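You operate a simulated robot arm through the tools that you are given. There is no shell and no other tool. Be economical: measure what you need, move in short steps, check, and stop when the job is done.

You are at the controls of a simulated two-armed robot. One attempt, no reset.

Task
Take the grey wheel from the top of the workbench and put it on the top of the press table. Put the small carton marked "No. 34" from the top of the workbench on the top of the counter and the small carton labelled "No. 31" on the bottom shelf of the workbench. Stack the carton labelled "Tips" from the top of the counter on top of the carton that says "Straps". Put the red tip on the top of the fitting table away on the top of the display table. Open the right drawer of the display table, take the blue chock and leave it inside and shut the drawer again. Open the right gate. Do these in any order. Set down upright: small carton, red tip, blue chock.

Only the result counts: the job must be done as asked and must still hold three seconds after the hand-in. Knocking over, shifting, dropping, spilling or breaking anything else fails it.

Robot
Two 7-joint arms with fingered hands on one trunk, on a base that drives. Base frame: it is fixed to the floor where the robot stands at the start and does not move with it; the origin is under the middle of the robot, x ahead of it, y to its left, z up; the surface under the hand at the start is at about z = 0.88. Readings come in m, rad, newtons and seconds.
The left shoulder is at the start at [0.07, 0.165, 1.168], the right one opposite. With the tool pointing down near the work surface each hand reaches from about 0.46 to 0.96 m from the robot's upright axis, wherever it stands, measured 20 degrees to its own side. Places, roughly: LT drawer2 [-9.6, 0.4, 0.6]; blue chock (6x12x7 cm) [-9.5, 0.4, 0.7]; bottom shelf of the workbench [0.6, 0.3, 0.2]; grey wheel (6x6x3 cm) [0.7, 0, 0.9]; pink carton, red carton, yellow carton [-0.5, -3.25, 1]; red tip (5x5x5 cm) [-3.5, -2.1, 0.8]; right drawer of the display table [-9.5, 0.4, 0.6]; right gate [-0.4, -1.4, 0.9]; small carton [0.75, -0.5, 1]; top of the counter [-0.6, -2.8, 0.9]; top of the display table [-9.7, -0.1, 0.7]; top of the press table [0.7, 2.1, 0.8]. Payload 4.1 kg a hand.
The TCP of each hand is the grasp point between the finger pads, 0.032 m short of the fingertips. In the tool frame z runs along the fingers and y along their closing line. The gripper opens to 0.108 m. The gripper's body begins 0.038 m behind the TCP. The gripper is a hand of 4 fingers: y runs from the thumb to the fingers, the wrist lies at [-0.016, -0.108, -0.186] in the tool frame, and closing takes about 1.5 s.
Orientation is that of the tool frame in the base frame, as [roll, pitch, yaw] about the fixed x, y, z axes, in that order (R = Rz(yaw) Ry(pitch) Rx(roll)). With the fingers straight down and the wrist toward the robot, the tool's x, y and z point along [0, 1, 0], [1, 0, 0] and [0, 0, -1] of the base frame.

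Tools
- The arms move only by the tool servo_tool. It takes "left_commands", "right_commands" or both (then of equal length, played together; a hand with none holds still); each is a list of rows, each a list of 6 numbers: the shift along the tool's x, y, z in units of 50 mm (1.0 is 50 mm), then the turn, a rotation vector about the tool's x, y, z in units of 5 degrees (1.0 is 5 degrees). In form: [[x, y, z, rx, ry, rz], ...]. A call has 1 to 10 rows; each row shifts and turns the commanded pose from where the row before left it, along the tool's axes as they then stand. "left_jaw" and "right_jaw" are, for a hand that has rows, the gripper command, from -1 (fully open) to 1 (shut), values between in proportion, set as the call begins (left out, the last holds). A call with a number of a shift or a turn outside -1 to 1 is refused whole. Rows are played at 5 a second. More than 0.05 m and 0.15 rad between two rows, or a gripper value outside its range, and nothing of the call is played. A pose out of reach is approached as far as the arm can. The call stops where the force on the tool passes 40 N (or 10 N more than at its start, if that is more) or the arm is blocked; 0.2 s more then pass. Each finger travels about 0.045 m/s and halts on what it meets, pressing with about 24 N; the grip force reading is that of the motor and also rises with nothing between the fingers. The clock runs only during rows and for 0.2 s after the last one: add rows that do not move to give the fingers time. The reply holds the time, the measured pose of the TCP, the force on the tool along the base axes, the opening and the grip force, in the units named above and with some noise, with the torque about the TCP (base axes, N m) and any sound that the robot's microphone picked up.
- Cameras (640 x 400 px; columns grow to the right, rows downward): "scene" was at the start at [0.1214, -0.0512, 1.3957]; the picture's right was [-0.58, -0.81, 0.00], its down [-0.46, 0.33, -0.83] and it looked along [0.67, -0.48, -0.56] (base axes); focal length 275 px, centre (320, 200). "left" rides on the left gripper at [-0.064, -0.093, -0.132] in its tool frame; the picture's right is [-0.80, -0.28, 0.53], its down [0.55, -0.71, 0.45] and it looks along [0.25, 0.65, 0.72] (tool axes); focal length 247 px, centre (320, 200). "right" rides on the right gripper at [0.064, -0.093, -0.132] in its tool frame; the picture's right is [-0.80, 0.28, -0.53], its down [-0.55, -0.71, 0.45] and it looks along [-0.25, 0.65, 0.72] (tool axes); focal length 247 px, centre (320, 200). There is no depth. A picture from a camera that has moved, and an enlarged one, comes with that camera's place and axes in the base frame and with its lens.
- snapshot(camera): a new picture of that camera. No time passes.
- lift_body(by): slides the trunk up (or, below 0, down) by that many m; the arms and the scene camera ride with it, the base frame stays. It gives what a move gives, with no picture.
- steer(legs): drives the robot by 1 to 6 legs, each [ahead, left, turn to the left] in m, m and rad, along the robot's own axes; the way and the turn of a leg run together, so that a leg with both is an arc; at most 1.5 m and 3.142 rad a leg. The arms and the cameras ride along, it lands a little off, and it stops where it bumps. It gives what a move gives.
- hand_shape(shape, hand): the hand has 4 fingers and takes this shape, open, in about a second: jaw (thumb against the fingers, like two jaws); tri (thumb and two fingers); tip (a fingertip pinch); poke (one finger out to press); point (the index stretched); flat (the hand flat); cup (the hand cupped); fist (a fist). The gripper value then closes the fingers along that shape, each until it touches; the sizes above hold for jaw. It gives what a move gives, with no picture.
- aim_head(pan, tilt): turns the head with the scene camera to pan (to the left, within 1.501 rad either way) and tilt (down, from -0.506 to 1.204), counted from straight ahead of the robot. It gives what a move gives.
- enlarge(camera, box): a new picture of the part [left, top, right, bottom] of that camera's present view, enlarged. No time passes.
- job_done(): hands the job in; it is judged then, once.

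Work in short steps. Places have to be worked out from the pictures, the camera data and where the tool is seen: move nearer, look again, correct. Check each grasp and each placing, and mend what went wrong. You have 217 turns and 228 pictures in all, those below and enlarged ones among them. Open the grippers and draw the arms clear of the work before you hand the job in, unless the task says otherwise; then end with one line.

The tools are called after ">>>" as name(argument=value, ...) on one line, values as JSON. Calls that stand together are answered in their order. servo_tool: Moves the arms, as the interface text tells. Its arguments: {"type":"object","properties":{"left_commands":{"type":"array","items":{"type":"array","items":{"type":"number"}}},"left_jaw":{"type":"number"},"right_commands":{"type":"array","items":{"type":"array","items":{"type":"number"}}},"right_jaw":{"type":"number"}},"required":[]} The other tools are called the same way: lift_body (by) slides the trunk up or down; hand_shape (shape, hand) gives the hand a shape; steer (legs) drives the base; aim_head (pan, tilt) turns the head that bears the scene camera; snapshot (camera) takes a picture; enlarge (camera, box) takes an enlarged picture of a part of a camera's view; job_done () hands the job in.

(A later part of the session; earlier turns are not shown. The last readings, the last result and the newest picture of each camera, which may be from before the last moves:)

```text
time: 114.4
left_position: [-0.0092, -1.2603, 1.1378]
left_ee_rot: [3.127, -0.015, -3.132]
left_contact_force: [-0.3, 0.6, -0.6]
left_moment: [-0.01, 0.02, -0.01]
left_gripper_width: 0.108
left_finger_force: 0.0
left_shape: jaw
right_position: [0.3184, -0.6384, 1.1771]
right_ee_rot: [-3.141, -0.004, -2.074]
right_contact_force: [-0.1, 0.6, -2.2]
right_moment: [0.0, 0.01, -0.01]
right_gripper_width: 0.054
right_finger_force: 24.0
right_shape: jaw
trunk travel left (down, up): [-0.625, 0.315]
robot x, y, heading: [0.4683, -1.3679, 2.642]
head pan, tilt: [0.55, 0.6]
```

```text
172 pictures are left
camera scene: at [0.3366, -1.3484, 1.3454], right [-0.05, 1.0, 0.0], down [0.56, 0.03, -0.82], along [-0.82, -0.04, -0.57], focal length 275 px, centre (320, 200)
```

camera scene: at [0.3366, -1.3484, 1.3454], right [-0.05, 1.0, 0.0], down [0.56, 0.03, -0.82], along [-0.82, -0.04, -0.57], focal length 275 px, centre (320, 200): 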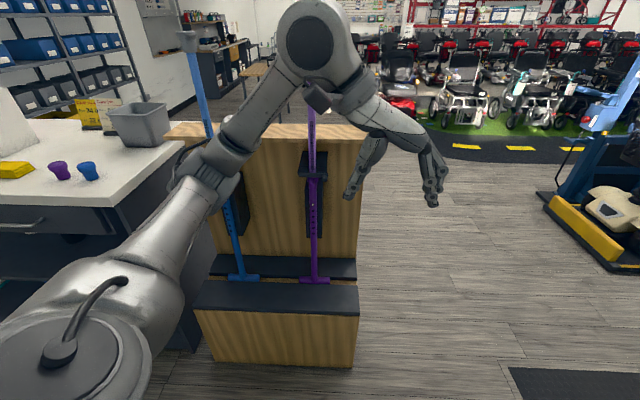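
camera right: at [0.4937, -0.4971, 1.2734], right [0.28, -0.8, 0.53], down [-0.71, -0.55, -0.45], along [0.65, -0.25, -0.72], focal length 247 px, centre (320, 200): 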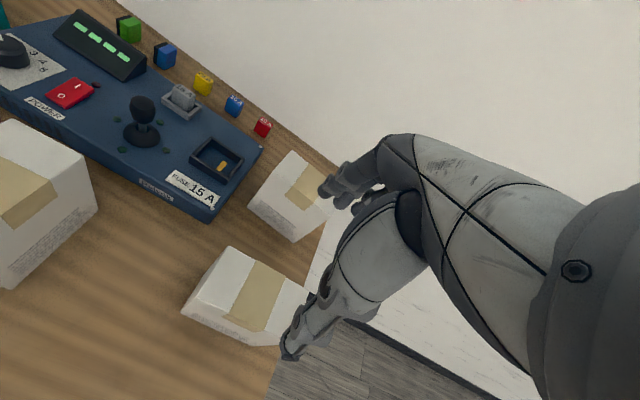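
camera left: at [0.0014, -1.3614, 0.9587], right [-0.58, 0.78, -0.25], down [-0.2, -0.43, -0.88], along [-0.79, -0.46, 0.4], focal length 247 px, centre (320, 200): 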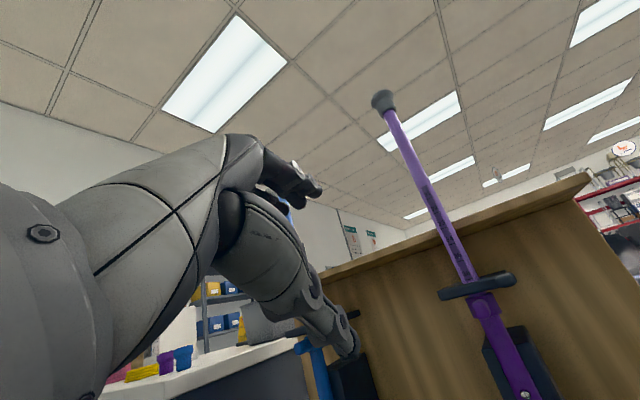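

Yaw is now right. I move toward a standoff in front of and above the knob, tilting the hand 30° forward.

>>> servo_tool(left_commands=[[0.5, -0.7, 0.3, 0, 0, 0], [0.5, -0.7, 0.3, 0, 0, 0], [0.5, -0.7, 0.3, 0, 0, 0], [0.5, 0, 0.3, 0, 1, 0], [0.5, 0, 0.3, 0, 1, 0], [0.5, 0, 0.2, 0, 1, 0], [0.5, 0, 0, 0, 1, 0], [0.5, 0, 0, 0, 1, 0]])

>>> snapshot(camera="scene")

>>> snapshot(camera="left")

```text
time: 116.2
left_position: [-0.0271, -1.2513, 1.1516]
left_ee_rot: [3.123, -0.023, -3.07]
left_contact_force: [-0.2, 0.2, 0.0]
left_moment: [-0.01, -0.03, 0.01]
left_gripper_width: 0.1077
left_finger_force: 0.1
left_shape: jaw
left hand out of reach, approached as far as the arm can: row 1, 2, 3, 4, 5, 6, 7, 8
right_position: [0.3179, -0.6376, 1.1769]
right_ee_rot: [-3.139, -0.002, -2.074]
right_contact_force: [-0.3, 0.1, -2.0]
right_moment: [-0.01, -0.02, 0.02]
right_gripper_width: 0.0541
right_finger_force: 24.3
right_shape: jaw
trunk travel left (down, up): [-0.625, 0.315]
robot x, y, heading: [0.4677, -1.3695, 2.637]
head pan, tilt: [0.55, 0.6]
```

```text
171 pictures are left
camera scene: at [0.3366, -1.3483, 1.3454], right [-0.05, 1.0, 0.0], down [0.56, 0.03, -0.82], along [-0.82, -0.04, -0.57], focal length 275 px, centre (320, 200)
```

scene: 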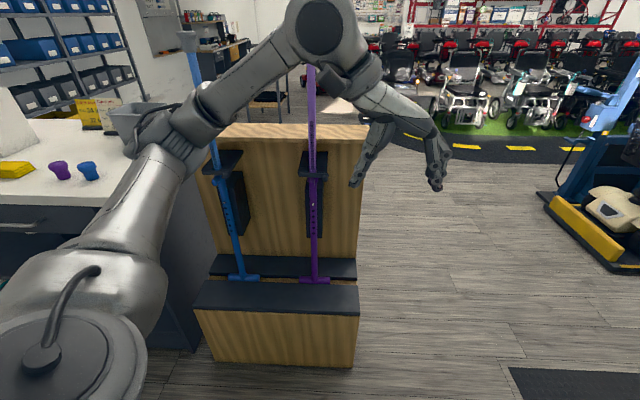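

```text
170 pictures are left
camera left: at [0.0479, -1.3413, 1.2797], right [0.8, -0.22, -0.56], down [-0.51, -0.74, -0.45], along [-0.31, 0.64, -0.7], focal length 247 px, centre (320, 200)
```

left: 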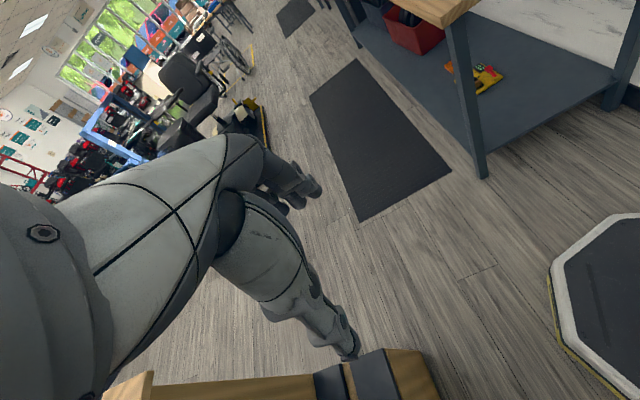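

The left wrist is at its limit; the right hand would suit this gate better, so carton 34 goes to the counter first. I unwind the left wrist, turn the base back and drive along to the counter.

>>> servo_tool(left_commands=[[0, 0, 0, 0, 0, -1], [0, 0, 0, 0, 0, -1], [0, 0, 0, 0, 0, -1], [0, 0, 0, 0, 0, -1], [0, 0, 0, 0, 0, -1], [0, 0, 0, 0, 0, -1], [0, 0, 0, 0, 0, -1], [0, 0, 0, 0, 0, -1], [0, 0, 0, 0, 0, -1], [0, 0, 0, 0, 0, -1]])

>>> steer(legs=[[0, 0, 0.5], [-0.03, 1.3, 0]])

>>> aim_head(pan=0.2, tilt=0.6)

>>> snapshot(camera="scene")

```text
time: 118.4
left_position: [-0.0267, -1.2501, 1.1514]
left_ee_rot: [3.112, -0.001, -2.196]
left_contact_force: [-0.4, -0.6, -0.2]
left_moment: [0.02, -0.02, 0.01]
left_gripper_width: 0.108
left_finger_force: 0.1
left_shape: jaw
right_position: [0.3186, -0.6372, 1.1772]
right_ee_rot: [-3.14, -0.003, -2.073]
right_contact_force: [-0.2, 0.9, -1.9]
right_moment: [-0.02, 0.02, 0.0]
right_gripper_width: 0.0542
right_finger_force: 23.9
right_shape: jaw
trunk travel left (down, up): [-0.625, 0.315]
robot x, y, heading: [0.4706, -1.3726, 2.638]
head pan, tilt: [0.55, 0.6]
```

```text
time: 126.4
left_position: [0.0296, -2.8203, 1.1521]
left_ee_rot: [3.113, -0.001, -1.672]
left_contact_force: [0.3, 0.3, 0.8]
left_moment: [0.0, 0.0, -0.03]
left_gripper_width: 0.108
left_finger_force: 0.1
left_shape: jaw
right_position: [0.0202, -2.1165, 1.1775]
right_ee_rot: [-3.14, -0.003, -1.547]
right_contact_force: [-0.3, 1.0, -1.9]
right_moment: [-0.01, 0.06, -0.01]
right_gripper_width: 0.0538
right_finger_force: 24.4
right_shape: jaw
trunk travel left (down, up): [-0.625, 0.315]
robot x, y, heading: [0.5222, -2.6758, -3.113]
head pan, tilt: [0.55, 0.6]
```

```text
time: 127.2
left_position: [0.0302, -2.8199, 1.1522]
left_ee_rot: [3.113, -0.002, -1.673]
left_contact_force: [-0.6, 1.2, 0.0]
left_moment: [0.01, -0.03, 0.03]
left_gripper_width: 0.1079
left_finger_force: 0.0
left_shape: jaw
right_position: [0.0206, -2.1185, 1.176]
right_ee_rot: [-3.139, -0.003, -1.547]
right_contact_force: [-0.2, -0.3, -2.2]
right_moment: [0.04, -0.04, 0.0]
right_gripper_width: 0.0538
right_finger_force: 24.2
right_shape: jaw
trunk travel left (down, up): [-0.625, 0.315]
robot x, y, heading: [0.518, -2.6723, -3.113]
head pan, tilt: [0.201, 0.6]
```

```text
169 pictures are left
camera scene: at [0.382, -2.6933, 1.3454], right [-0.22, 0.97, 0.0], down [0.55, 0.13, -0.82], along [-0.8, -0.18, -0.57], focal length 275 px, centre (320, 200)
```

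scene: 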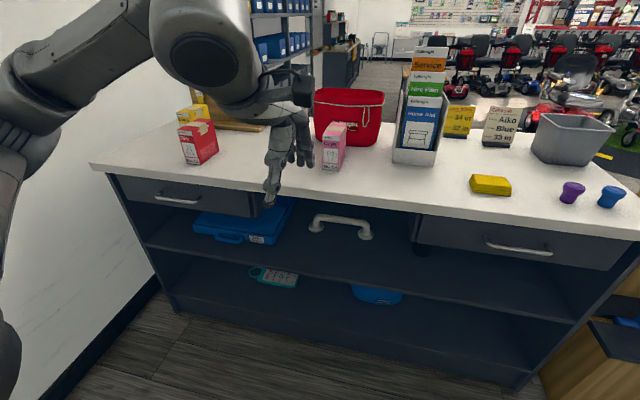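

The counter is in front: red, yellow and pink cartons on the left half. I enlarge to read their labels.

>>> enlarge(camera="scene", box=[160, 80, 380, 200])

>>> snapshot(camera="left")

```text
2.91 times, centred on (270, 140) of scene
camera zoom: at [0.382, -2.6933, 1.3454], right [-0.22, 0.97, 0.0], down [0.55, 0.13, -0.82], along [-0.8, -0.18, -0.57], focal length 800 px, centre (466, 374)
```

zoom: 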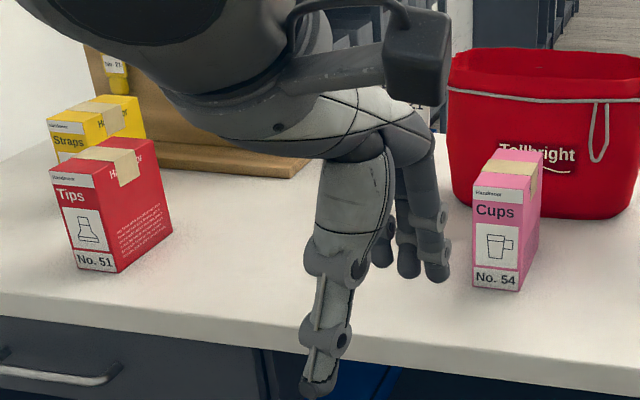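

```text
167 pictures are left
camera left: at [0.134, -2.7656, 1.2798], right [0.35, 0.77, -0.54], down [0.63, -0.62, -0.47], along [-0.69, -0.18, -0.7], focal length 247 px, centre (320, 200)
```

left: 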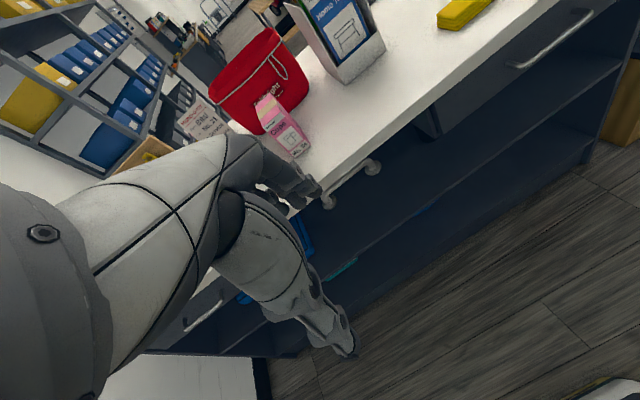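

Tips = red (No. 51), near (−0.41, −3.305); Straps = yellow behind it, around (−0.54, −3.39). I'll stand at y ≈ −3.05, and put carton 34 at the free spot (−0.45, −3.07). First move left, then bring the right hand inward.

>>> steer(legs=[[0, 0.38, -0.03]])

>>> servo_tool(right_commands=[[0.9, 0, 0, 0, 0, 0], [0.9, 0, 0, 0, 0, 0], [0.9, 0, 0, 0, 0, 0], [0.9, 0, 0, 0, 0, 0], [0.9, 0, 0, 0, 0, 0], [0.9, 0, 0, 0, 0, 0], [0.9, 0, 0, 0, 0, 0], [0.9, 0, 0, 0, 0, 0]], left_commands=[[0.5, -0.4, -0.5, 0, 0, 0], [0.5, -0.4, -0.5, 0, 0, 0], [0.5, -0.4, -0.5, 0, 0, 0], [0.5, 0, 0, 0, 0, 0], [0, 0, 0, 0, 0, 0], [0, 0, 0, 0, 0, 0], [0, 0, 0, 0, 0, 0], [0, 0, 0, 0, 0, 0]])

>>> snapshot(camera="scene")

```text
time: 129.6
left_position: [0.0304, -3.1784, 1.1516]
left_ee_rot: [3.112, -0.002, -1.705]
left_contact_force: [-0.2, 0.0, -0.3]
left_moment: [0.04, -0.04, 0.0]
left_gripper_width: 0.1077
left_finger_force: 0.1
left_shape: jaw
right_position: [0.0413, -2.4757, 1.1781]
right_ee_rot: [-3.139, -0.003, -1.581]
right_contact_force: [0.1, 0.4, -2.2]
right_moment: [-0.04, 0.01, 0.05]
right_gripper_width: 0.054
right_finger_force: 24.0
right_shape: jaw
trunk travel left (down, up): [-0.625, 0.315]
robot x, y, heading: [0.52, -3.0465, 3.131]
head pan, tilt: [0.201, 0.6]
```

```text
time: 131.4
left_position: [0.0763, -3.2901, 1.2224]
left_ee_rot: [3.113, 0.0, -1.705]
left_contact_force: [-0.6, -0.2, 0.2]
left_moment: [0.0, 0.01, 0.0]
left_gripper_width: 0.1078
left_finger_force: 0.0
left_shape: jaw
right_position: [0.0373, -2.8375, 1.1782]
right_ee_rot: [-3.14, 0.001, -1.578]
right_contact_force: [0.2, -0.7, -2.1]
right_moment: [0.04, -0.01, 0.02]
right_gripper_width: 0.054
right_finger_force: 24.3
right_shape: jaw
trunk travel left (down, up): [-0.625, 0.315]
robot x, y, heading: [0.5212, -3.0443, 3.135]
head pan, tilt: [0.201, 0.6]
```

```text
166 pictures are left
camera scene: at [0.3832, -3.066, 1.3453], right [-0.19, 0.98, 0.0], down [0.56, 0.11, -0.82], along [-0.81, -0.16, -0.57], focal length 275 px, centre (320, 200)
```

scene: 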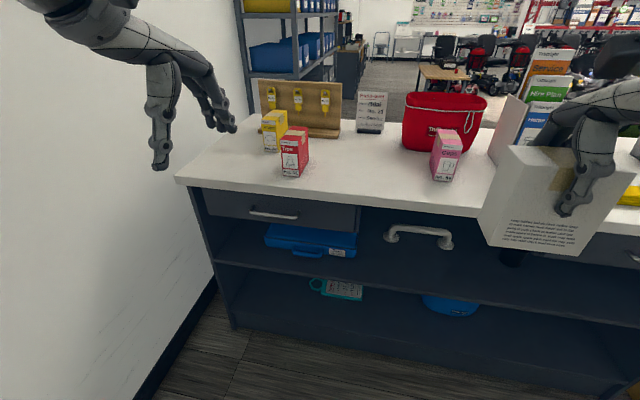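

Layout is clear. I bring the right hand to y ≈ −3.04, then drive ahead 0.34 m.

>>> servo_tool(right_commands=[[0.9, 0, -0.3, 0, 0, 0], [0.9, 0, -0.3, 0, 0, 0], [0.9, 0, 0, 0, 0, 0], [0.9, 0, 0, 0, 0, 0], [0.4, 0, 0, 0, 0, 0]], left_commands=[[0.9, 0, 0, 0, 0, 0], [0.9, 0, 0, 0, 0, 0], [0, 0, 0, 0, 0, 0], [0, 0, 0, 0, 0, 0], [0, 0, 0, 0, 0, 0]])

>>> steer(legs=[[0.34, 0, 0.0]])

>>> snapshot(camera="scene")

>>> snapshot(camera="left")

```text
time: 132.6
left_position: [0.0666, -3.3779, 1.2239]
left_ee_rot: [3.11, -0.001, -1.702]
left_contact_force: [-0.5, -0.5, -0.1]
left_moment: [-0.04, 0.02, 0.0]
left_gripper_width: 0.1077
left_finger_force: 0.0
left_shape: jaw
right_position: [0.0373, -3.0351, 1.2086]
right_ee_rot: [-3.141, -0.002, -1.579]
right_contact_force: [0.3, -0.4, -1.6]
right_moment: [-0.02, -0.01, 0.01]
right_gripper_width: 0.0536
right_finger_force: 24.0
right_shape: jaw
trunk travel left (down, up): [-0.625, 0.315]
robot x, y, heading: [0.5215, -3.0454, 3.131]
head pan, tilt: [0.201, 0.6]
```

```text
time: 134.8
left_position: [-0.2769, -3.3693, 1.2233]
left_ee_rot: [3.109, 0.0, -1.711]
left_contact_force: [-0.6, -0.4, -0.1]
left_moment: [0.03, 0.0, 0.01]
left_gripper_width: 0.1078
left_finger_force: 0.0
left_shape: jaw
right_position: [-0.3037, -3.0263, 1.2084]
right_ee_rot: [-3.139, -0.002, -1.586]
right_contact_force: [-0.8, 0.3, -2.5]
right_moment: [0.01, -0.02, 0.03]
right_gripper_width: 0.0537
right_finger_force: 24.0
right_shape: jaw
trunk travel left (down, up): [-0.625, 0.315]
robot x, y, heading: [0.183, -3.0438, 3.126]
head pan, tilt: [0.201, 0.6]
```

```text
165 pictures are left
camera scene: at [0.044, -3.0585, 1.3454], right [-0.18, 0.98, 0.0], down [0.56, 0.1, -0.82], along [-0.81, -0.15, -0.57], focal length 275 px, centre (320, 200)
```

scene: 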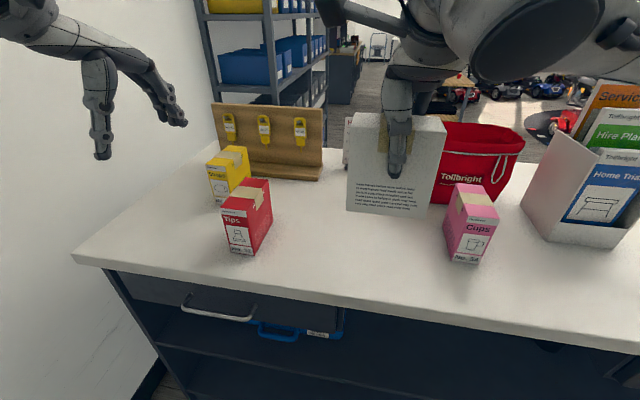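

```text
164 pictures are left
camera left: at [-0.1715, -3.319, 1.3523], right [0.38, 0.75, -0.54], down [0.61, -0.64, -0.47], along [-0.7, -0.15, -0.7], focal length 247 px, centre (320, 200)
```

left: 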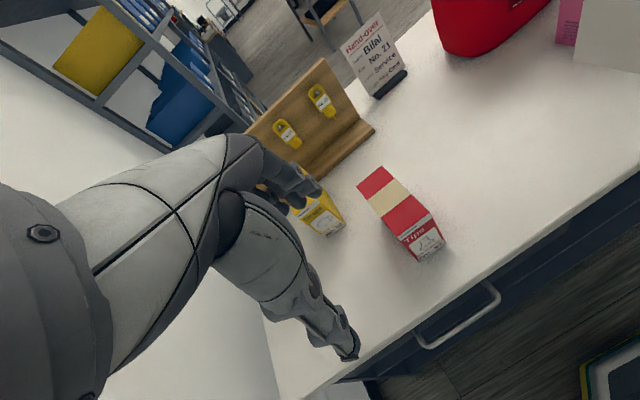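

Counter top comes out near z = 0.91. The right hand goes to (−0.46, −3.06) and lowers carton 34.

>>> servo_tool(right_commands=[[0.6, 0.7, 0, 0, 0, 0], [0, 0.8, 0, 0, 0, 0], [0, 0.8, 0.2, 0, 0, 0], [0, 0.8, 0.3, 0, 0, 0], [0, 0, 0.9, 0, 0, 0], [0, 0, 0.9, 0, 0, 0], [0, 0, 0.9, 0, 0, 0], [0, 0, 0.4, 0, 0, 0]])

>>> snapshot(camera="scene")

```text
time: 136.7
left_position: [-0.2766, -3.3693, 1.2245]
left_ee_rot: [3.11, -0.002, -1.712]
left_contact_force: [0.4, 0.3, 0.6]
left_moment: [0.01, 0.01, -0.02]
left_gripper_width: 0.108
left_finger_force: 0.1
left_shape: jaw
right_position: [-0.4591, -3.0544, 1.0299]
right_ee_rot: [-3.14, 0.0, -1.585]
right_contact_force: [0.7, -0.3, -2.1]
right_moment: [0.02, -0.02, 0.01]
right_gripper_width: 0.0535
right_finger_force: 23.4
right_shape: jaw
trunk travel left (down, up): [-0.625, 0.315]
robot x, y, heading: [0.1818, -3.0459, 3.129]
head pan, tilt: [0.201, 0.6]
```

```text
163 pictures are left
camera scene: at [0.0441, -3.0584, 1.3455], right [-0.18, 0.98, 0.0], down [0.56, 0.1, -0.82], along [-0.81, -0.15, -0.57], focal length 275 px, centre (320, 200)
```

scene: 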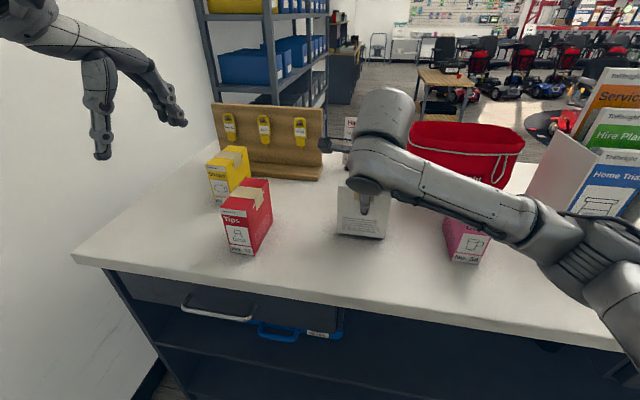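

Clear so far. I lower until contact.

>>> servo_tool(right_commands=[[0, 0, 0.2, 0, 0, 0], [0, 0, 0.1, 0, 0, 0], [0, 0, 0.1, 0, 0, 0], [0, 0, 0.1, 0, 0, 0], [0, 0, 0.1, 0, 0, 0]])

>>> enlarge(camera="scene", box=[300, 140, 520, 280])

```text
time: 137.6
left_position: [-0.2753, -3.3696, 1.2246]
left_ee_rot: [3.108, -0.001, -1.714]
left_contact_force: [0.1, -0.6, -0.7]
left_moment: [0.05, -0.02, 0.0]
left_gripper_width: 0.1077
left_finger_force: 0.0
left_shape: jaw
right_position: [-0.4601, -3.0548, 1.0157]
right_ee_rot: [3.123, -0.011, -1.588]
right_contact_force: [4.0, 1.6, 23.6]
right_moment: [0.07, -0.31, -0.03]
right_gripper_width: 0.0549
right_finger_force: 24.3
right_shape: jaw
trunk travel left (down, up): [-0.625, 0.315]
robot x, y, heading: [0.178, -3.0449, 3.123]
head pan, tilt: [0.201, 0.6]
stopped in row 4 (right hand): the force on the tool passed its limit at 44 N (the readings are from after the stop); the commanded pose is now the measured one
```

```text
2.86 times, centred on (410, 210) of scene
camera zoom: at [0.0466, -3.0582, 1.3458], right [-0.18, 0.98, 0.0], down [0.55, 0.1, -0.83], along [-0.81, -0.15, -0.56], focal length 785 px, centre (63, 171)
```

zoom: 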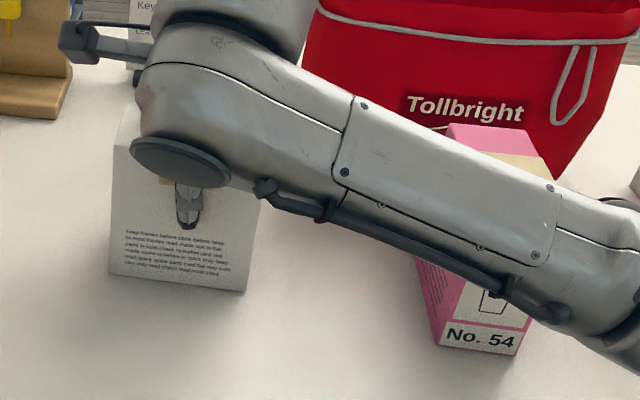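

Bottomed at TCP z = 1.016, counter ≈ 0.92. I release and lift straight up.

>>> servo_tool(right_commands=[[0, 0, -0.06, 0, 0, 0], [0, 0, 0, 0, 0, 0], [0, 0, 0, 0, 0, 0], [0, 0, 0, 0, 0, 0], [0, 0, 0, 0, 0, 0], [0, 0, 0, 0, 0, 0], [0, 0, 0, 0, 0, 0]], right_jaw=-1)

>>> servo_tool(right_commands=[[0, 0, -0.4, 0, 0, 0], [0, 0, -0.9, 0, 0, 0], [0, 0, -0.9, 0, 0, 0], [0, 0, -0.9, 0, 0, 0], [0, 0, -0.9, 0, 0, 0], [-0.4, -0.8, 0, 0, 0, 0], [-0.4, -0.8, 0, 0, 0, 0], [-0.4, -0.8, 0, 0, 0, 0], [-0.4, -0.8, 0, 0, 0, 0]])

>>> snapshot(camera="scene")

```text
time: 139.2
left_position: [-0.2769, -3.3684, 1.2231]
left_ee_rot: [3.111, -0.001, -1.712]
left_contact_force: [0.3, -0.7, 0.3]
left_moment: [-0.01, 0.0, 0.0]
left_gripper_width: 0.1077
left_finger_force: 0.0
left_shape: jaw
right_position: [-0.4592, -3.0531, 1.0142]
right_ee_rot: [3.132, -0.007, -1.589]
right_contact_force: [0.4, -0.8, 0.5]
right_moment: [-0.02, 0.0, 0.03]
right_gripper_width: 0.1079
right_finger_force: 0.1
right_shape: jaw
trunk travel left (down, up): [-0.625, 0.315]
robot x, y, heading: [0.1808, -3.0458, 3.123]
head pan, tilt: [0.201, 0.6]
```

```text
time: 141.2
left_position: [-0.2753, -3.367, 1.226]
left_ee_rot: [3.11, -0.003, -1.712]
left_contact_force: [0.1, 0.3, 0.8]
left_moment: [-0.04, 0.02, -0.02]
left_gripper_width: 0.1077
left_finger_force: 0.1
left_shape: jaw
right_position: [-0.2961, -2.9753, 1.2144]
right_ee_rot: [3.132, -0.007, -1.587]
right_contact_force: [0.8, 0.5, 0.1]
right_moment: [0.03, 0.01, 0.01]
right_gripper_width: 0.1076
right_finger_force: 0.0
right_shape: jaw
trunk travel left (down, up): [-0.625, 0.315]
robot x, y, heading: [0.1814, -3.0451, 3.124]
head pan, tilt: [0.201, 0.6]
```

```text
161 pictures are left
camera scene: at [0.0461, -3.057, 1.3457], right [-0.18, 0.98, 0.0], down [0.55, 0.1, -0.83], along [-0.81, -0.15, -0.56], focal length 275 px, centre (320, 200)
```

scene: 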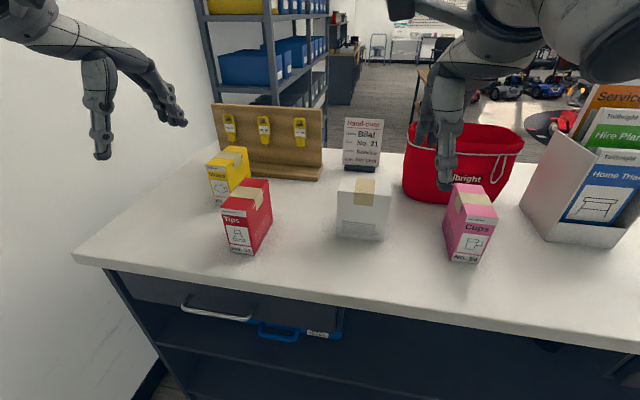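

Carton 34 stands upright on the counter. I enlarge the red and yellow cartons for positions.

>>> enlarge(camera="scene", box=[190, 135, 300, 265])

>>> servo_tool(left_commands=[[0, 0, 0, 0, 0, -1], [0, 0, 0, 0, 0, -1], [0, 0, 0, 0, 0, -1], [0, 0, 0, 0, 0, -1], [0, 0, 0, 0, 0, -1], [0, 0, 0, 0, 0, -1], [0, 0, 0, 0, 0, -1], [0, 0, 0, 0, 0, -1], [0, 0, 0, 0, 0, -1], [0, 0, 0, 0, 0, -1]])

>>> servo_tool(left_commands=[[0, 0, 0, 0, 0, -1], [0, 0, 0, 0, 0, -1], [0, 0, 0, 0, 0, -1], [0, 0, 0, 0, 0, -1], [0, 0, 0, 0, 0, -1], [0, 0, 0, 0, 0, -1], [0, 0, 0, 0, 0, -1], [0, 0, 0, 0, 0, -1], [0, 0, 0, 0, 0, -1]])

>>> snapshot(camera="left")

```text
3.08 times, centred on (245, 200) of scene
camera zoom: at [0.0461, -3.057, 1.3457], right [-0.18, 0.98, 0.0], down [0.55, 0.1, -0.83], along [-0.81, -0.15, -0.56], focal length 846 px, centre (551, 200)
```

zoom: 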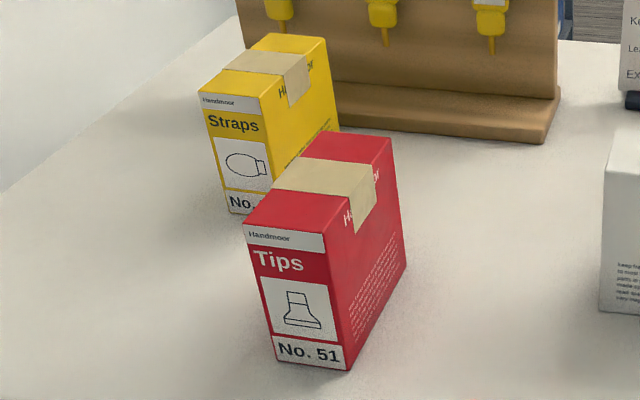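

```text
time: 143.4
left_position: [-0.2768, -3.3698, 1.2229]
left_ee_rot: [3.12, 0.023, -0.839]
left_contact_force: [0.0, -0.5, 0.6]
left_moment: [0.03, 0.03, -0.02]
left_gripper_width: 0.1078
left_finger_force: 0.0
left_shape: jaw
right_position: [-0.2971, -2.9771, 1.214]
right_ee_rot: [3.133, -0.005, -1.587]
right_contact_force: [0.0, -0.1, -0.2]
right_moment: [0.02, -0.02, 0.01]
right_gripper_width: 0.1078
right_finger_force: 0.0
right_shape: jaw
trunk travel left (down, up): [-0.625, 0.315]
robot x, y, heading: [0.1823, -3.0471, 3.123]
head pan, tilt: [0.201, 0.6]
```

```text
time: 145.4
left_position: [-0.2768, -3.3684, 1.2242]
left_ee_rot: [-3.142, 0.031, -0.052]
left_contact_force: [0.5, -0.2, -0.6]
left_moment: [-0.01, -0.01, 0.0]
left_gripper_width: 0.1078
left_finger_force: 0.1
left_shape: jaw
right_position: [-0.2977, -2.978, 1.2131]
right_ee_rot: [3.132, -0.006, -1.589]
right_contact_force: [-0.1, 0.2, 0.2]
right_moment: [0.0, -0.03, -0.01]
right_gripper_width: 0.1077
right_finger_force: 0.0
right_shape: jaw
trunk travel left (down, up): [-0.625, 0.315]
robot x, y, heading: [0.1815, -3.0433, 3.126]
head pan, tilt: [0.201, 0.6]
```

```text
159 pictures are left
camera left: at [-0.3315, -3.2733, 1.3574], right [-0.8, 0.33, -0.51], down [0.57, 0.68, -0.46], along [0.19, -0.66, -0.73], focal length 247 px, centre (320, 200)
```

left: 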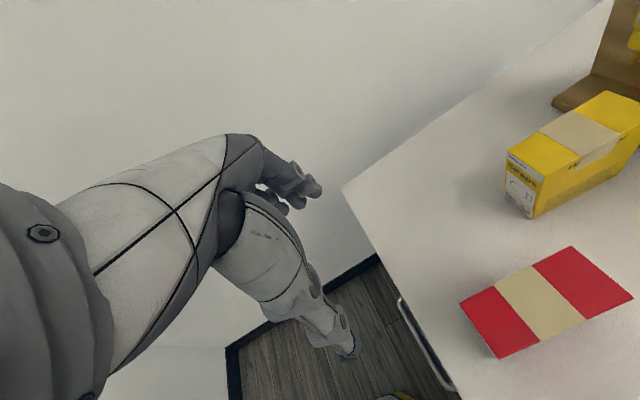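

Red's centre is (−0.40, −3.298), yellow's (−0.57, −3.421), both square to the axes, tops ≈ 1.034. I bring the left hand above red (closing along y) and move the right hand aside.

>>> servo_tool(left_commands=[[0, -0.7, 0, 0, 0.36, -0.6], [0, -0.7, 0, 0, 0, 0], [-0.8, 0, 0, 0, 0, 0], [-0.8, 0, 0, 0, 0, 0], [-0.85, 0, 0, 0, 0, 0], [0, 0, 0.8, 0, 0, 0]], right_commands=[[-0.9, 0, 0, 0, 0, 0], [-0.9, 0, 0, 0, 0, 0], [-0.9, 0, 0, 0, 0, 0], [-0.9, 0, 0, 0, 0, 0], [-0.9, 0, 0, 0, 0, 0], [0, 0, 0, 0, 0, 0]])

>>> snapshot(camera="left")

>>> snapshot(camera="scene")

```text
time: 146.8
left_position: [-0.3998, -3.2997, 1.183]
left_ee_rot: [-3.136, -0.005, -0.002]
left_contact_force: [-0.8, 0.1, -0.2]
left_moment: [0.04, -0.03, 0.02]
left_gripper_width: 0.108
left_finger_force: 0.0
left_shape: jaw
right_position: [-0.2938, -2.7549, 1.212]
right_ee_rot: [3.132, -0.004, -1.588]
right_contact_force: [0.2, -0.4, -0.5]
right_moment: [0.05, -0.01, 0.0]
right_gripper_width: 0.108
right_finger_force: 0.1
right_shape: jaw
trunk travel left (down, up): [-0.625, 0.315]
robot x, y, heading: [0.1789, -3.0451, 3.125]
head pan, tilt: [0.201, 0.6]
```

```text
158 pictures are left
camera left: at [-0.4635, -3.2084, 1.3139], right [-0.8, 0.29, -0.53], down [0.55, 0.71, -0.44], along [0.25, -0.65, -0.72], focal length 247 px, centre (320, 200)
```

left: 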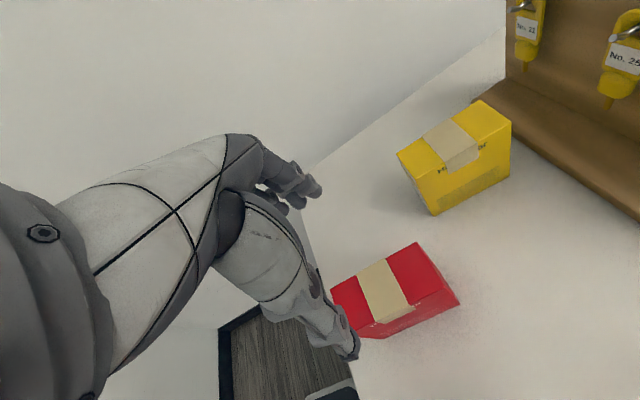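

```text
157 pictures are left
camera scene: at [0.0419, -3.0618, 1.3452], right [-0.18, 0.98, 0.0], down [0.56, 0.11, -0.82], along [-0.81, -0.15, -0.57], focal length 275 px, centre (320, 200)
```

scene: 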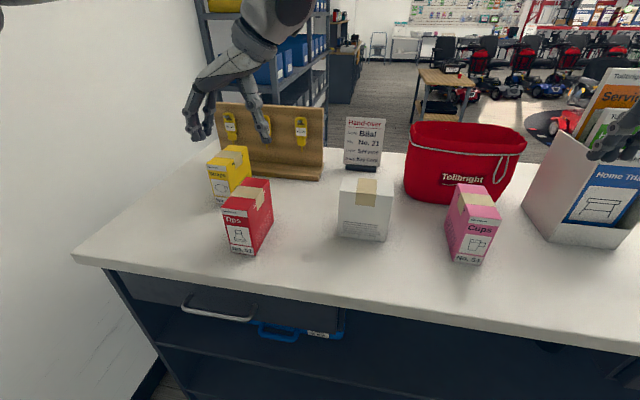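

Aligned over red. I descend to z ≈ 1.004 and then close.

>>> servo_tool(left_commands=[[0, 0, 0.9, 0, 0, 0], [0, 0, 0.9, 0, 0, 0], [0, 0, 0.9, 0, 0, 0], [0, 0, 0.6, 0, 0, 0], [0, 0, 0.25, 0, 0, 0]])

>>> servo_tool(left_commands=[[0, 0, 0, 0, 0, 0], [0, 0, 0, 0, 0, 0], [0, 0, 0, 0, 0, 0], [0, 0, 0, 0, 0, 0], [0, 0, 0, 0, 0, 0], [0, 0, 0, 0, 0, 0], [0, 0, 0, 0, 0, 0], [0, 0, 0, 0, 0, 0]], left_jaw=1)

>>> snapshot(camera="scene")

```text
time: 148.0
left_position: [-0.3962, -3.2985, 1.0066]
left_ee_rot: [-3.14, 0.0, -0.002]
left_contact_force: [-0.6, 0.5, -0.2]
left_moment: [-0.02, 0.0, 0.0]
left_gripper_width: 0.1079
left_finger_force: 0.2
left_shape: jaw
right_position: [-0.2915, -2.7517, 1.2123]
right_ee_rot: [3.132, -0.008, -1.588]
right_contact_force: [0.0, 0.0, -0.1]
right_moment: [0.01, -0.01, -0.01]
right_gripper_width: 0.1079
right_finger_force: 0.0
right_shape: jaw
trunk travel left (down, up): [-0.625, 0.315]
robot x, y, heading: [0.1844, -3.0441, 3.123]
head pan, tilt: [0.201, 0.6]
```

```text
time: 149.8
left_position: [-0.3964, -3.3, 1.0066]
left_ee_rot: [-3.141, -0.002, -0.001]
left_contact_force: [0.5, 0.2, -0.4]
left_moment: [0.03, -0.01, 0.0]
left_gripper_width: 0.0499
left_finger_force: 24.2
left_shape: jaw
right_position: [-0.2925, -2.7518, 1.2116]
right_ee_rot: [3.131, -0.006, -1.587]
right_contact_force: [-0.4, 0.1, 0.5]
right_moment: [0.04, -0.01, 0.02]
right_gripper_width: 0.1078
right_finger_force: 0.0
right_shape: jaw
trunk travel left (down, up): [-0.625, 0.315]
robot x, y, heading: [0.181, -3.0469, 3.121]
head pan, tilt: [0.201, 0.6]
```

```text
156 pictures are left
camera scene: at [0.0441, -3.0584, 1.3454], right [-0.18, 0.98, 0.0], down [0.56, 0.1, -0.82], along [-0.81, -0.15, -0.57], focal length 275 px, centre (320, 200)
```

scene: 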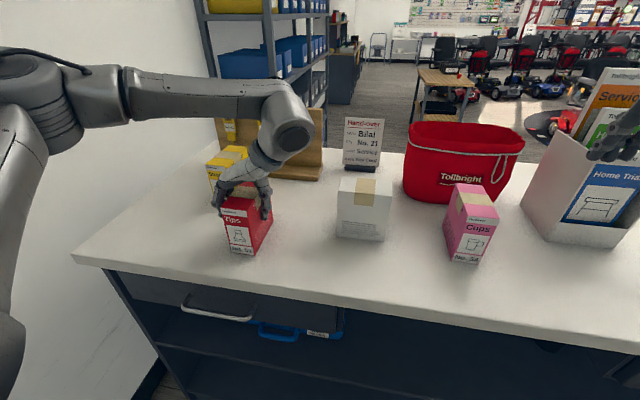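

Gripped at 0.050. I lift 0.16 m and carry it over the yellow one (Δ −0.172, −0.123).

>>> servo_tool(left_commands=[[0, 0, -0.4, 0, 0, 0], [0, 0, -0.9, 0, 0, 0], [0, 0, -0.9, 0, 0, 0], [0, 0, -0.9, 0, 0, 0], [-0.7, 0.5, 0, 0, 0, 0], [-0.7, 0.5, 0, 0, 0, 0], [-0.7, 0.5, 0, 0, 0, 0], [-0.7, 0.5, 0, 0, 0, 0], [-0.64, 0.46, 0, 0, 0, 0]])

>>> snapshot(camera="scene")

>>> snapshot(camera="left")

```text
time: 151.8
left_position: [-0.5733, -3.4217, 1.1607]
left_ee_rot: [-3.139, -0.001, -0.001]
left_contact_force: [-0.3, 0.0, -1.8]
left_moment: [0.0, -0.02, -0.01]
left_gripper_width: 0.0496
left_finger_force: 23.6
left_shape: jaw
right_position: [-0.293, -2.7516, 1.2116]
right_ee_rot: [3.134, -0.007, -1.588]
right_contact_force: [0.1, 0.4, -0.3]
right_moment: [-0.03, -0.01, 0.0]
right_gripper_width: 0.1079
right_finger_force: 0.1
right_shape: jaw
trunk travel left (down, up): [-0.625, 0.315]
robot x, y, heading: [0.181, -3.0396, 3.123]
head pan, tilt: [0.201, 0.6]
```

```text
155 pictures are left
camera scene: at [0.0428, -3.0582, 1.3453], right [-0.18, 0.98, 0.0], down [0.56, 0.1, -0.82], along [-0.81, -0.15, -0.57], focal length 275 px, centre (320, 200)
```

scene: 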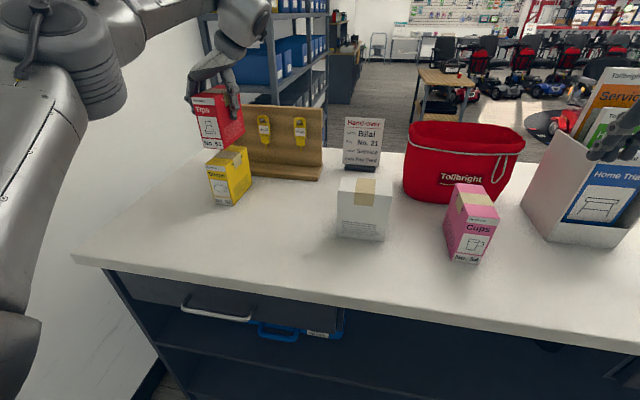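

```text
154 pictures are left
camera left: at [-0.6364, -3.3292, 1.2925], right [-0.8, 0.29, -0.53], down [0.55, 0.7, -0.45], along [0.25, -0.65, -0.72], focal length 247 px, centre (320, 200)
```

left: 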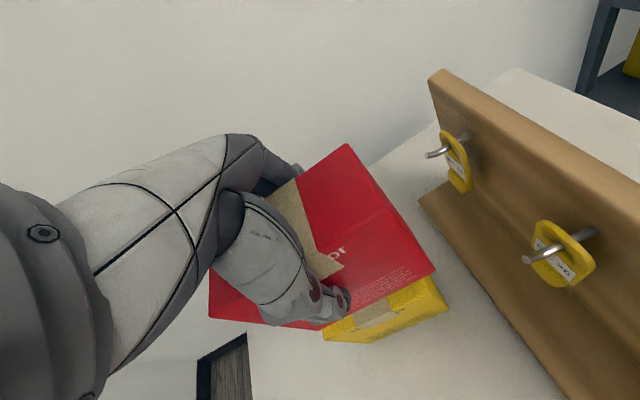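

Red is above yellow. I lower 2.5 cm and inspect alignment before contact.

>>> servo_tool(left_commands=[[0, 0, 0.3, 0, 0, 0], [0, 0, 0.2, 0, 0, 0], [0, 0, 0, 0, 0, 0]])

>>> enlarge(camera="scene", box=[170, 60, 290, 220])

>>> enlarge(camera="left", box=[200, 130, 460, 350])

```text
time: 152.6
left_position: [-0.5708, -3.4215, 1.1366]
left_ee_rot: [-3.14, 0.002, -0.002]
left_contact_force: [-0.6, -1.0, -1.8]
left_moment: [0.01, 0.0, -0.02]
left_gripper_width: 0.0499
left_finger_force: 24.4
left_shape: jaw
right_position: [-0.2924, -2.7527, 1.2125]
right_ee_rot: [3.133, -0.009, -1.589]
right_contact_force: [-0.3, -0.7, 0.5]
right_moment: [0.02, 0.04, 0.0]
right_gripper_width: 0.1079
right_finger_force: 0.1
right_shape: jaw
trunk travel left (down, up): [-0.625, 0.315]
robot x, y, heading: [0.1791, -3.0455, 3.121]
head pan, tilt: [0.201, 0.6]
```

```text
2.50 times, centred on (230, 140) of scene
camera zoom: at [0.0443, -3.0583, 1.3455], right [-0.18, 0.98, 0.0], down [0.56, 0.1, -0.82], along [-0.81, -0.15, -0.57], focal length 687 px, centre (545, 350)
```

zoom: 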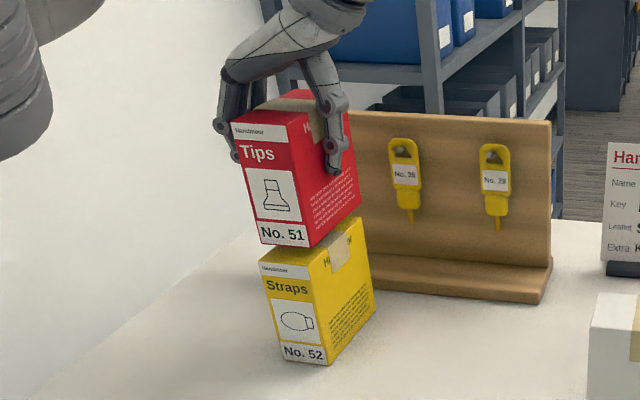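

```text
1.82 times, centred on (330, 240) of left
camera zoom: at [-0.6343, -3.3292, 1.2685], right [-0.8, 0.29, -0.53], down [0.55, 0.71, -0.45], along [0.25, -0.65, -0.72], focal length 449 px, centre (302, 127)
```

zoom: 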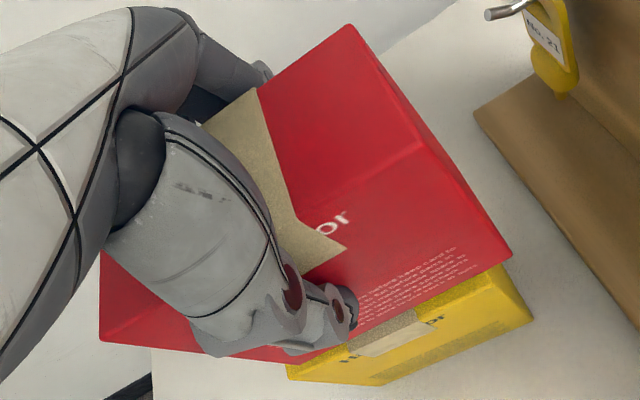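

Offset is under 1 cm; I correct +5 mm x, +6 mm y and lower gently to contact.

>>> servo_tool(left_commands=[[0.1, -0.12, 0, 0, 0, 0], [0, 0, 0.1, 0, 0, 0], [0, 0, 0.1, 0, 0, 0], [0, 0, 0.08, 0, 0, 0], [0, 0, 0.08, 0, 0, 0], [0, 0, 0.08, 0, 0, 0]])

>>> enlarge(camera="scene", box=[170, 60, 290, 220])

```text
time: 153.9
left_position: [-0.5638, -3.4135, 1.1238]
left_ee_rot: [-3.139, 0.014, -0.002]
left_contact_force: [-0.3, 0.3, 22.2]
left_moment: [-0.01, 0.01, 0.02]
left_gripper_width: 0.051
left_finger_force: 23.9
left_shape: jaw
right_position: [-0.2903, -2.7511, 1.2126]
right_ee_rot: [3.129, -0.008, -1.588]
right_contact_force: [-0.3, -0.9, -0.6]
right_moment: [0.01, -0.02, 0.04]
right_gripper_width: 0.1077
right_finger_force: 0.1
right_shape: jaw
trunk travel left (down, up): [-0.625, 0.315]
robot x, y, heading: [0.1822, -3.0473, 3.127]
head pan, tilt: [0.201, 0.6]
stopped in row 6 (left hand): the force on the tool passed its limit at 44 N (the readings are from after the stop); the commanded pose is now the measured one
```

```text
2.50 times, centred on (230, 140) of scene
camera zoom: at [0.0464, -3.0573, 1.3458], right [-0.18, 0.98, 0.0], down [0.55, 0.1, -0.83], along [-0.81, -0.15, -0.56], focal length 687 px, centre (545, 350)
```

zoom: 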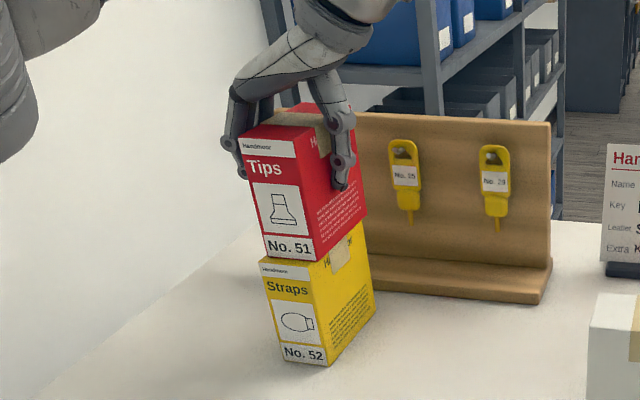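

In contact and well aligned. I open and withdraw upward.

>>> servo_tool(left_commands=[[0, 0, -0.05, 0, 0, 0], [0, 0, 0, 0, 0, 0], [0, 0, 0, 0, 0, 0], [0, 0, 0, 0, 0, 0], [0, 0, 0, 0, 0, 0], [0, 0, 0, 0, 0, 0], [0, 0, 0, 0, 0, 0]], left_jaw=-1)

>>> servo_tool(left_commands=[[0, 0, -0.4, 0, 0, 0], [0, 0, -0.8, 0, 0, 0], [0, 0, -0.8, 0, 0, 0], [0, 0, -0.8, 0, 0, 0], [0, 0, -0.8, 0, 0, 0], [0.9, 0, 0, 0, 0, 0], [0.9, 0, 0, 0, 0, 0], [0.9, 0, 0, 0, 0, 0], [0.9, 0, 0, 0, 0, 0], [0.9, 0, 0, 0, 0, 0]])

>>> snapshot(camera="scene")

```text
time: 155.5
left_position: [-0.5666, -3.4137, 1.1241]
left_ee_rot: [-3.14, 0.009, -0.002]
left_contact_force: [-0.5, 1.0, -0.1]
left_moment: [0.02, -0.01, -0.02]
left_gripper_width: 0.1078
left_finger_force: 0.0
left_shape: jaw
right_position: [-0.2919, -2.75, 1.212]
right_ee_rot: [3.132, -0.007, -1.589]
right_contact_force: [-0.6, -0.3, 0.3]
right_moment: [0.04, -0.01, 0.02]
right_gripper_width: 0.1079
right_finger_force: 0.1
right_shape: jaw
trunk travel left (down, up): [-0.625, 0.315]
robot x, y, heading: [0.182, -3.0451, 3.121]
head pan, tilt: [0.201, 0.6]
```

```text
time: 157.7
left_position: [-0.3361, -3.4172, 1.2918]
left_ee_rot: [-3.139, 0.011, -0.004]
left_contact_force: [0.2, -0.9, -0.4]
left_moment: [-0.01, 0.0, -0.03]
left_gripper_width: 0.108
left_finger_force: 0.0
left_shape: jaw
left hand out of reach, approached as far as the arm can: row 5
right_position: [-0.2904, -2.7516, 1.2135]
right_ee_rot: [3.129, -0.006, -1.589]
right_contact_force: [0.5, -0.3, 0.3]
right_moment: [0.01, 0.0, 0.0]
right_gripper_width: 0.108
right_finger_force: 0.0
right_shape: jaw
trunk travel left (down, up): [-0.625, 0.315]
robot x, y, heading: [0.1826, -3.0455, 3.123]
head pan, tilt: [0.201, 0.6]
```

```text
150 pictures are left
camera scene: at [0.0463, -3.0577, 1.3457], right [-0.18, 0.98, 0.0], down [0.55, 0.1, -0.83], along [-0.81, -0.15, -0.56], focal length 275 px, centre (320, 200)
```

scene: 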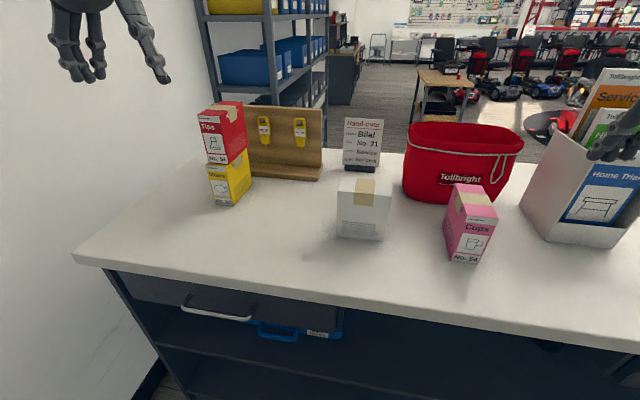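

Tips stands squarely on Straps. Now back to the gate using the right hand: I drive back and along to y ≈ −1.6.

>>> steer(legs=[[-0.3, 0, 0.02], [0, -1.45, 0]])

>>> servo_tool(left_commands=[[0, 0, 0, 0, 0, 1], [0, 0, 0, 0, 0, 1], [0, 0, 0, 0, 0, 1], [0, 0, 0, 0, 0, 1], [0, 0, 0, 0, 0, 1], [0, 0, 0, 0, 0, 1], [0, 0, 0, 0, 0, 1], [0, 0, 0, 0, 0, 1], [0, 0, 0, 0, 0, 1], [0, 0, 0, 0, 0, 1]], right_commands=[[0, 0, 0, 0, 0, 1], [0, 0, 0, 0, 0, 1], [0, 0, 0, 0, 0, 1], [0, 0, 0, 0, 0, 1], [0, 0, 0, 0, 0, 1], [0, 0, 0, 0, 0, 1], [0, 0, 0, 0, 0, 1], [0, 0, 0, 0, 0, 1], [0, 0, 0, 0, 0, 1], [0, 0, 0, 0, 0, 1]])

>>> servo_tool(left_commands=[[0, 0, 0, 0, 0, 1], [0, 0, 0, 0, 0, 1], [0, 0, 0, 0, 0, 1], [0, 0, 0, 0, 0, 1], [0, 0, 0, 0, 0, 1], [0, 0, 0, 0, 0, 1], [0, 0, 0, 0, 0, 1], [0, 0, 0, 0, 0, 1]], right_commands=[[0, 0, 0, 0, 0, 1], [0, 0, 0, 0, 0, 1], [0, 0, 0, 0, 0, 1], [0, 0, 0, 0, 0, 1], [0, 0, 0, 0, 0, 1], [0, 0, 0, 0, 0, 1], [0, 0, 0, 0, 0, 1], [0, 0, 0, 0, 0, 0]])

>>> aim_head(pan=-0.2, tilt=0.6)

>>> snapshot(camera="scene")

>>> snapshot(camera="right")

```text
time: 166.7
left_position: [-0.042, -1.9781, 1.2902]
left_ee_rot: [-3.138, 0.01, 0.043]
left_contact_force: [0.0, -0.3, -0.3]
left_moment: [0.0, 0.01, 0.0]
left_gripper_width: 0.1079
left_finger_force: 0.0
left_shape: jaw
right_position: [-0.0267, -1.3099, 1.2116]
right_ee_rot: [3.132, -0.007, -1.541]
right_contact_force: [0.5, 0.1, -0.1]
right_moment: [0.04, 0.0, 0.01]
right_gripper_width: 0.1075
right_finger_force: 0.1
right_shape: jaw
trunk travel left (down, up): [-0.625, 0.315]
robot x, y, heading: [0.4643, -1.577, -3.111]
head pan, tilt: [0.201, 0.6]
```

```text
time: 168.8
left_position: [-0.041, -1.9781, 1.2916]
left_ee_rot: [3.136, 0.008, -0.83]
left_contact_force: [-0.2, -0.3, -0.4]
left_moment: [-0.01, 0.03, -0.01]
left_gripper_width: 0.1076
left_finger_force: 0.1
left_shape: jaw
right_position: [-0.0246, -1.3108, 1.2127]
right_ee_rot: [3.138, -0.012, -2.415]
right_contact_force: [-0.4, 0.4, -0.6]
right_moment: [0.04, -0.01, -0.02]
right_gripper_width: 0.108
right_finger_force: 0.0
right_shape: jaw
trunk travel left (down, up): [-0.625, 0.315]
robot x, y, heading: [0.4589, -1.5811, -3.109]
head pan, tilt: [0.201, 0.6]
```

```text
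time: 170.7
left_position: [-0.0405, -1.9791, 1.2902]
left_ee_rot: [3.134, 0.001, -1.528]
left_contact_force: [-0.2, 0.0, -0.3]
left_moment: [0.01, 0.01, -0.01]
left_gripper_width: 0.1078
left_finger_force: 0.1
left_shape: jaw
right_position: [-0.0257, -1.3096, 1.213]
right_ee_rot: [-3.136, -0.012, -3.025]
right_contact_force: [0.1, 1.1, 0.0]
right_moment: [-0.01, 0.05, 0.0]
right_gripper_width: 0.1077
right_finger_force: 0.2
right_shape: jaw
trunk travel left (down, up): [-0.625, 0.315]
robot x, y, heading: [0.4626, -1.5752, -3.112]
head pan, tilt: [0.201, 0.6]
```

```text
time: 171.5
left_position: [-0.0404, -1.9789, 1.2909]
left_ee_rot: [3.132, 0.001, -1.524]
left_contact_force: [-0.3, 0.1, -0.4]
left_moment: [-0.01, 0.0, 0.0]
left_gripper_width: 0.1078
left_finger_force: 0.0
left_shape: jaw
right_position: [-0.025, -1.3095, 1.2133]
right_ee_rot: [-3.137, -0.011, -3.025]
right_contact_force: [0.3, -0.3, -0.7]
right_moment: [0.03, -0.01, 0.01]
right_gripper_width: 0.1079
right_finger_force: 0.0
right_shape: jaw
trunk travel left (down, up): [-0.625, 0.315]
robot x, y, heading: [0.4642, -1.5758, -3.111]
head pan, tilt: [-0.201, 0.6]
```

```text
149 pictures are left
camera scene: at [0.3241, -1.5654, 1.3455], right [0.17, 0.99, 0.0], down [0.56, -0.1, -0.82], along [-0.81, 0.14, -0.57], focal length 275 px, centre (320, 200)
```

scene: 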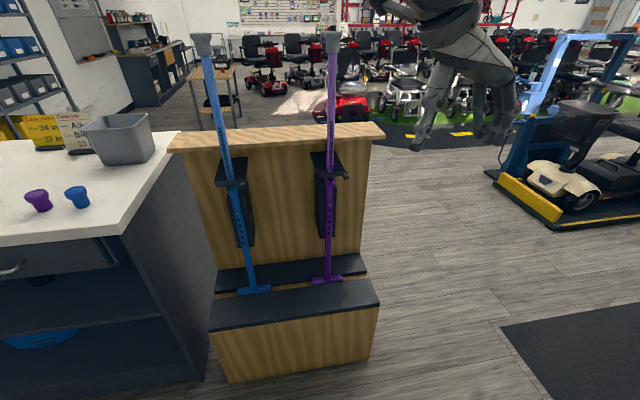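

```text
148 pictures are left
camera right: at [-0.0752, -1.4077, 1.3452], right [0.76, 0.38, 0.52], down [0.62, -0.64, -0.45], along [0.16, 0.67, -0.72], focal length 247 px, centre (320, 200)
```

right: 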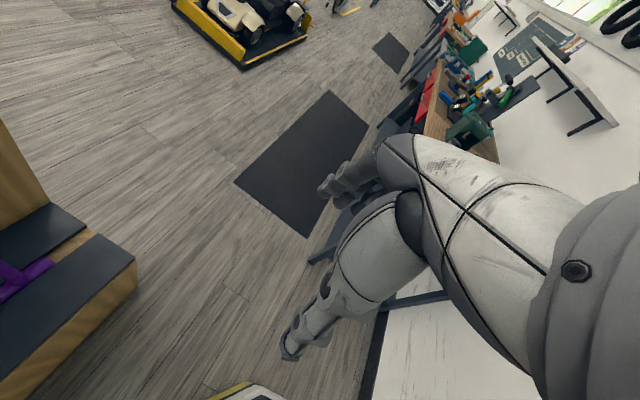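

Yaw is right now. I enlarge the gate once more from this angle to pin down the knob.

>>> enlarge(camera="scene", box=[300, 140, 360, 200])

```text
6.67 times, centred on (330, 170) of scene
camera zoom: at [0.3241, -1.5654, 1.3455], right [0.17, 0.99, 0.0], down [0.56, -0.1, -0.82], along [-0.81, 0.14, -0.57], focal length 1833 px, centre (253, 400)
```

zoom: 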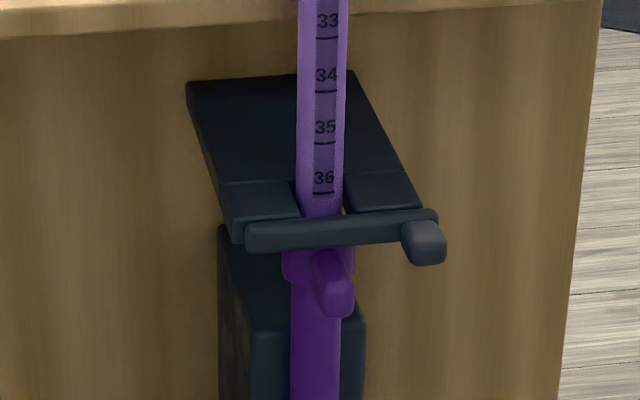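

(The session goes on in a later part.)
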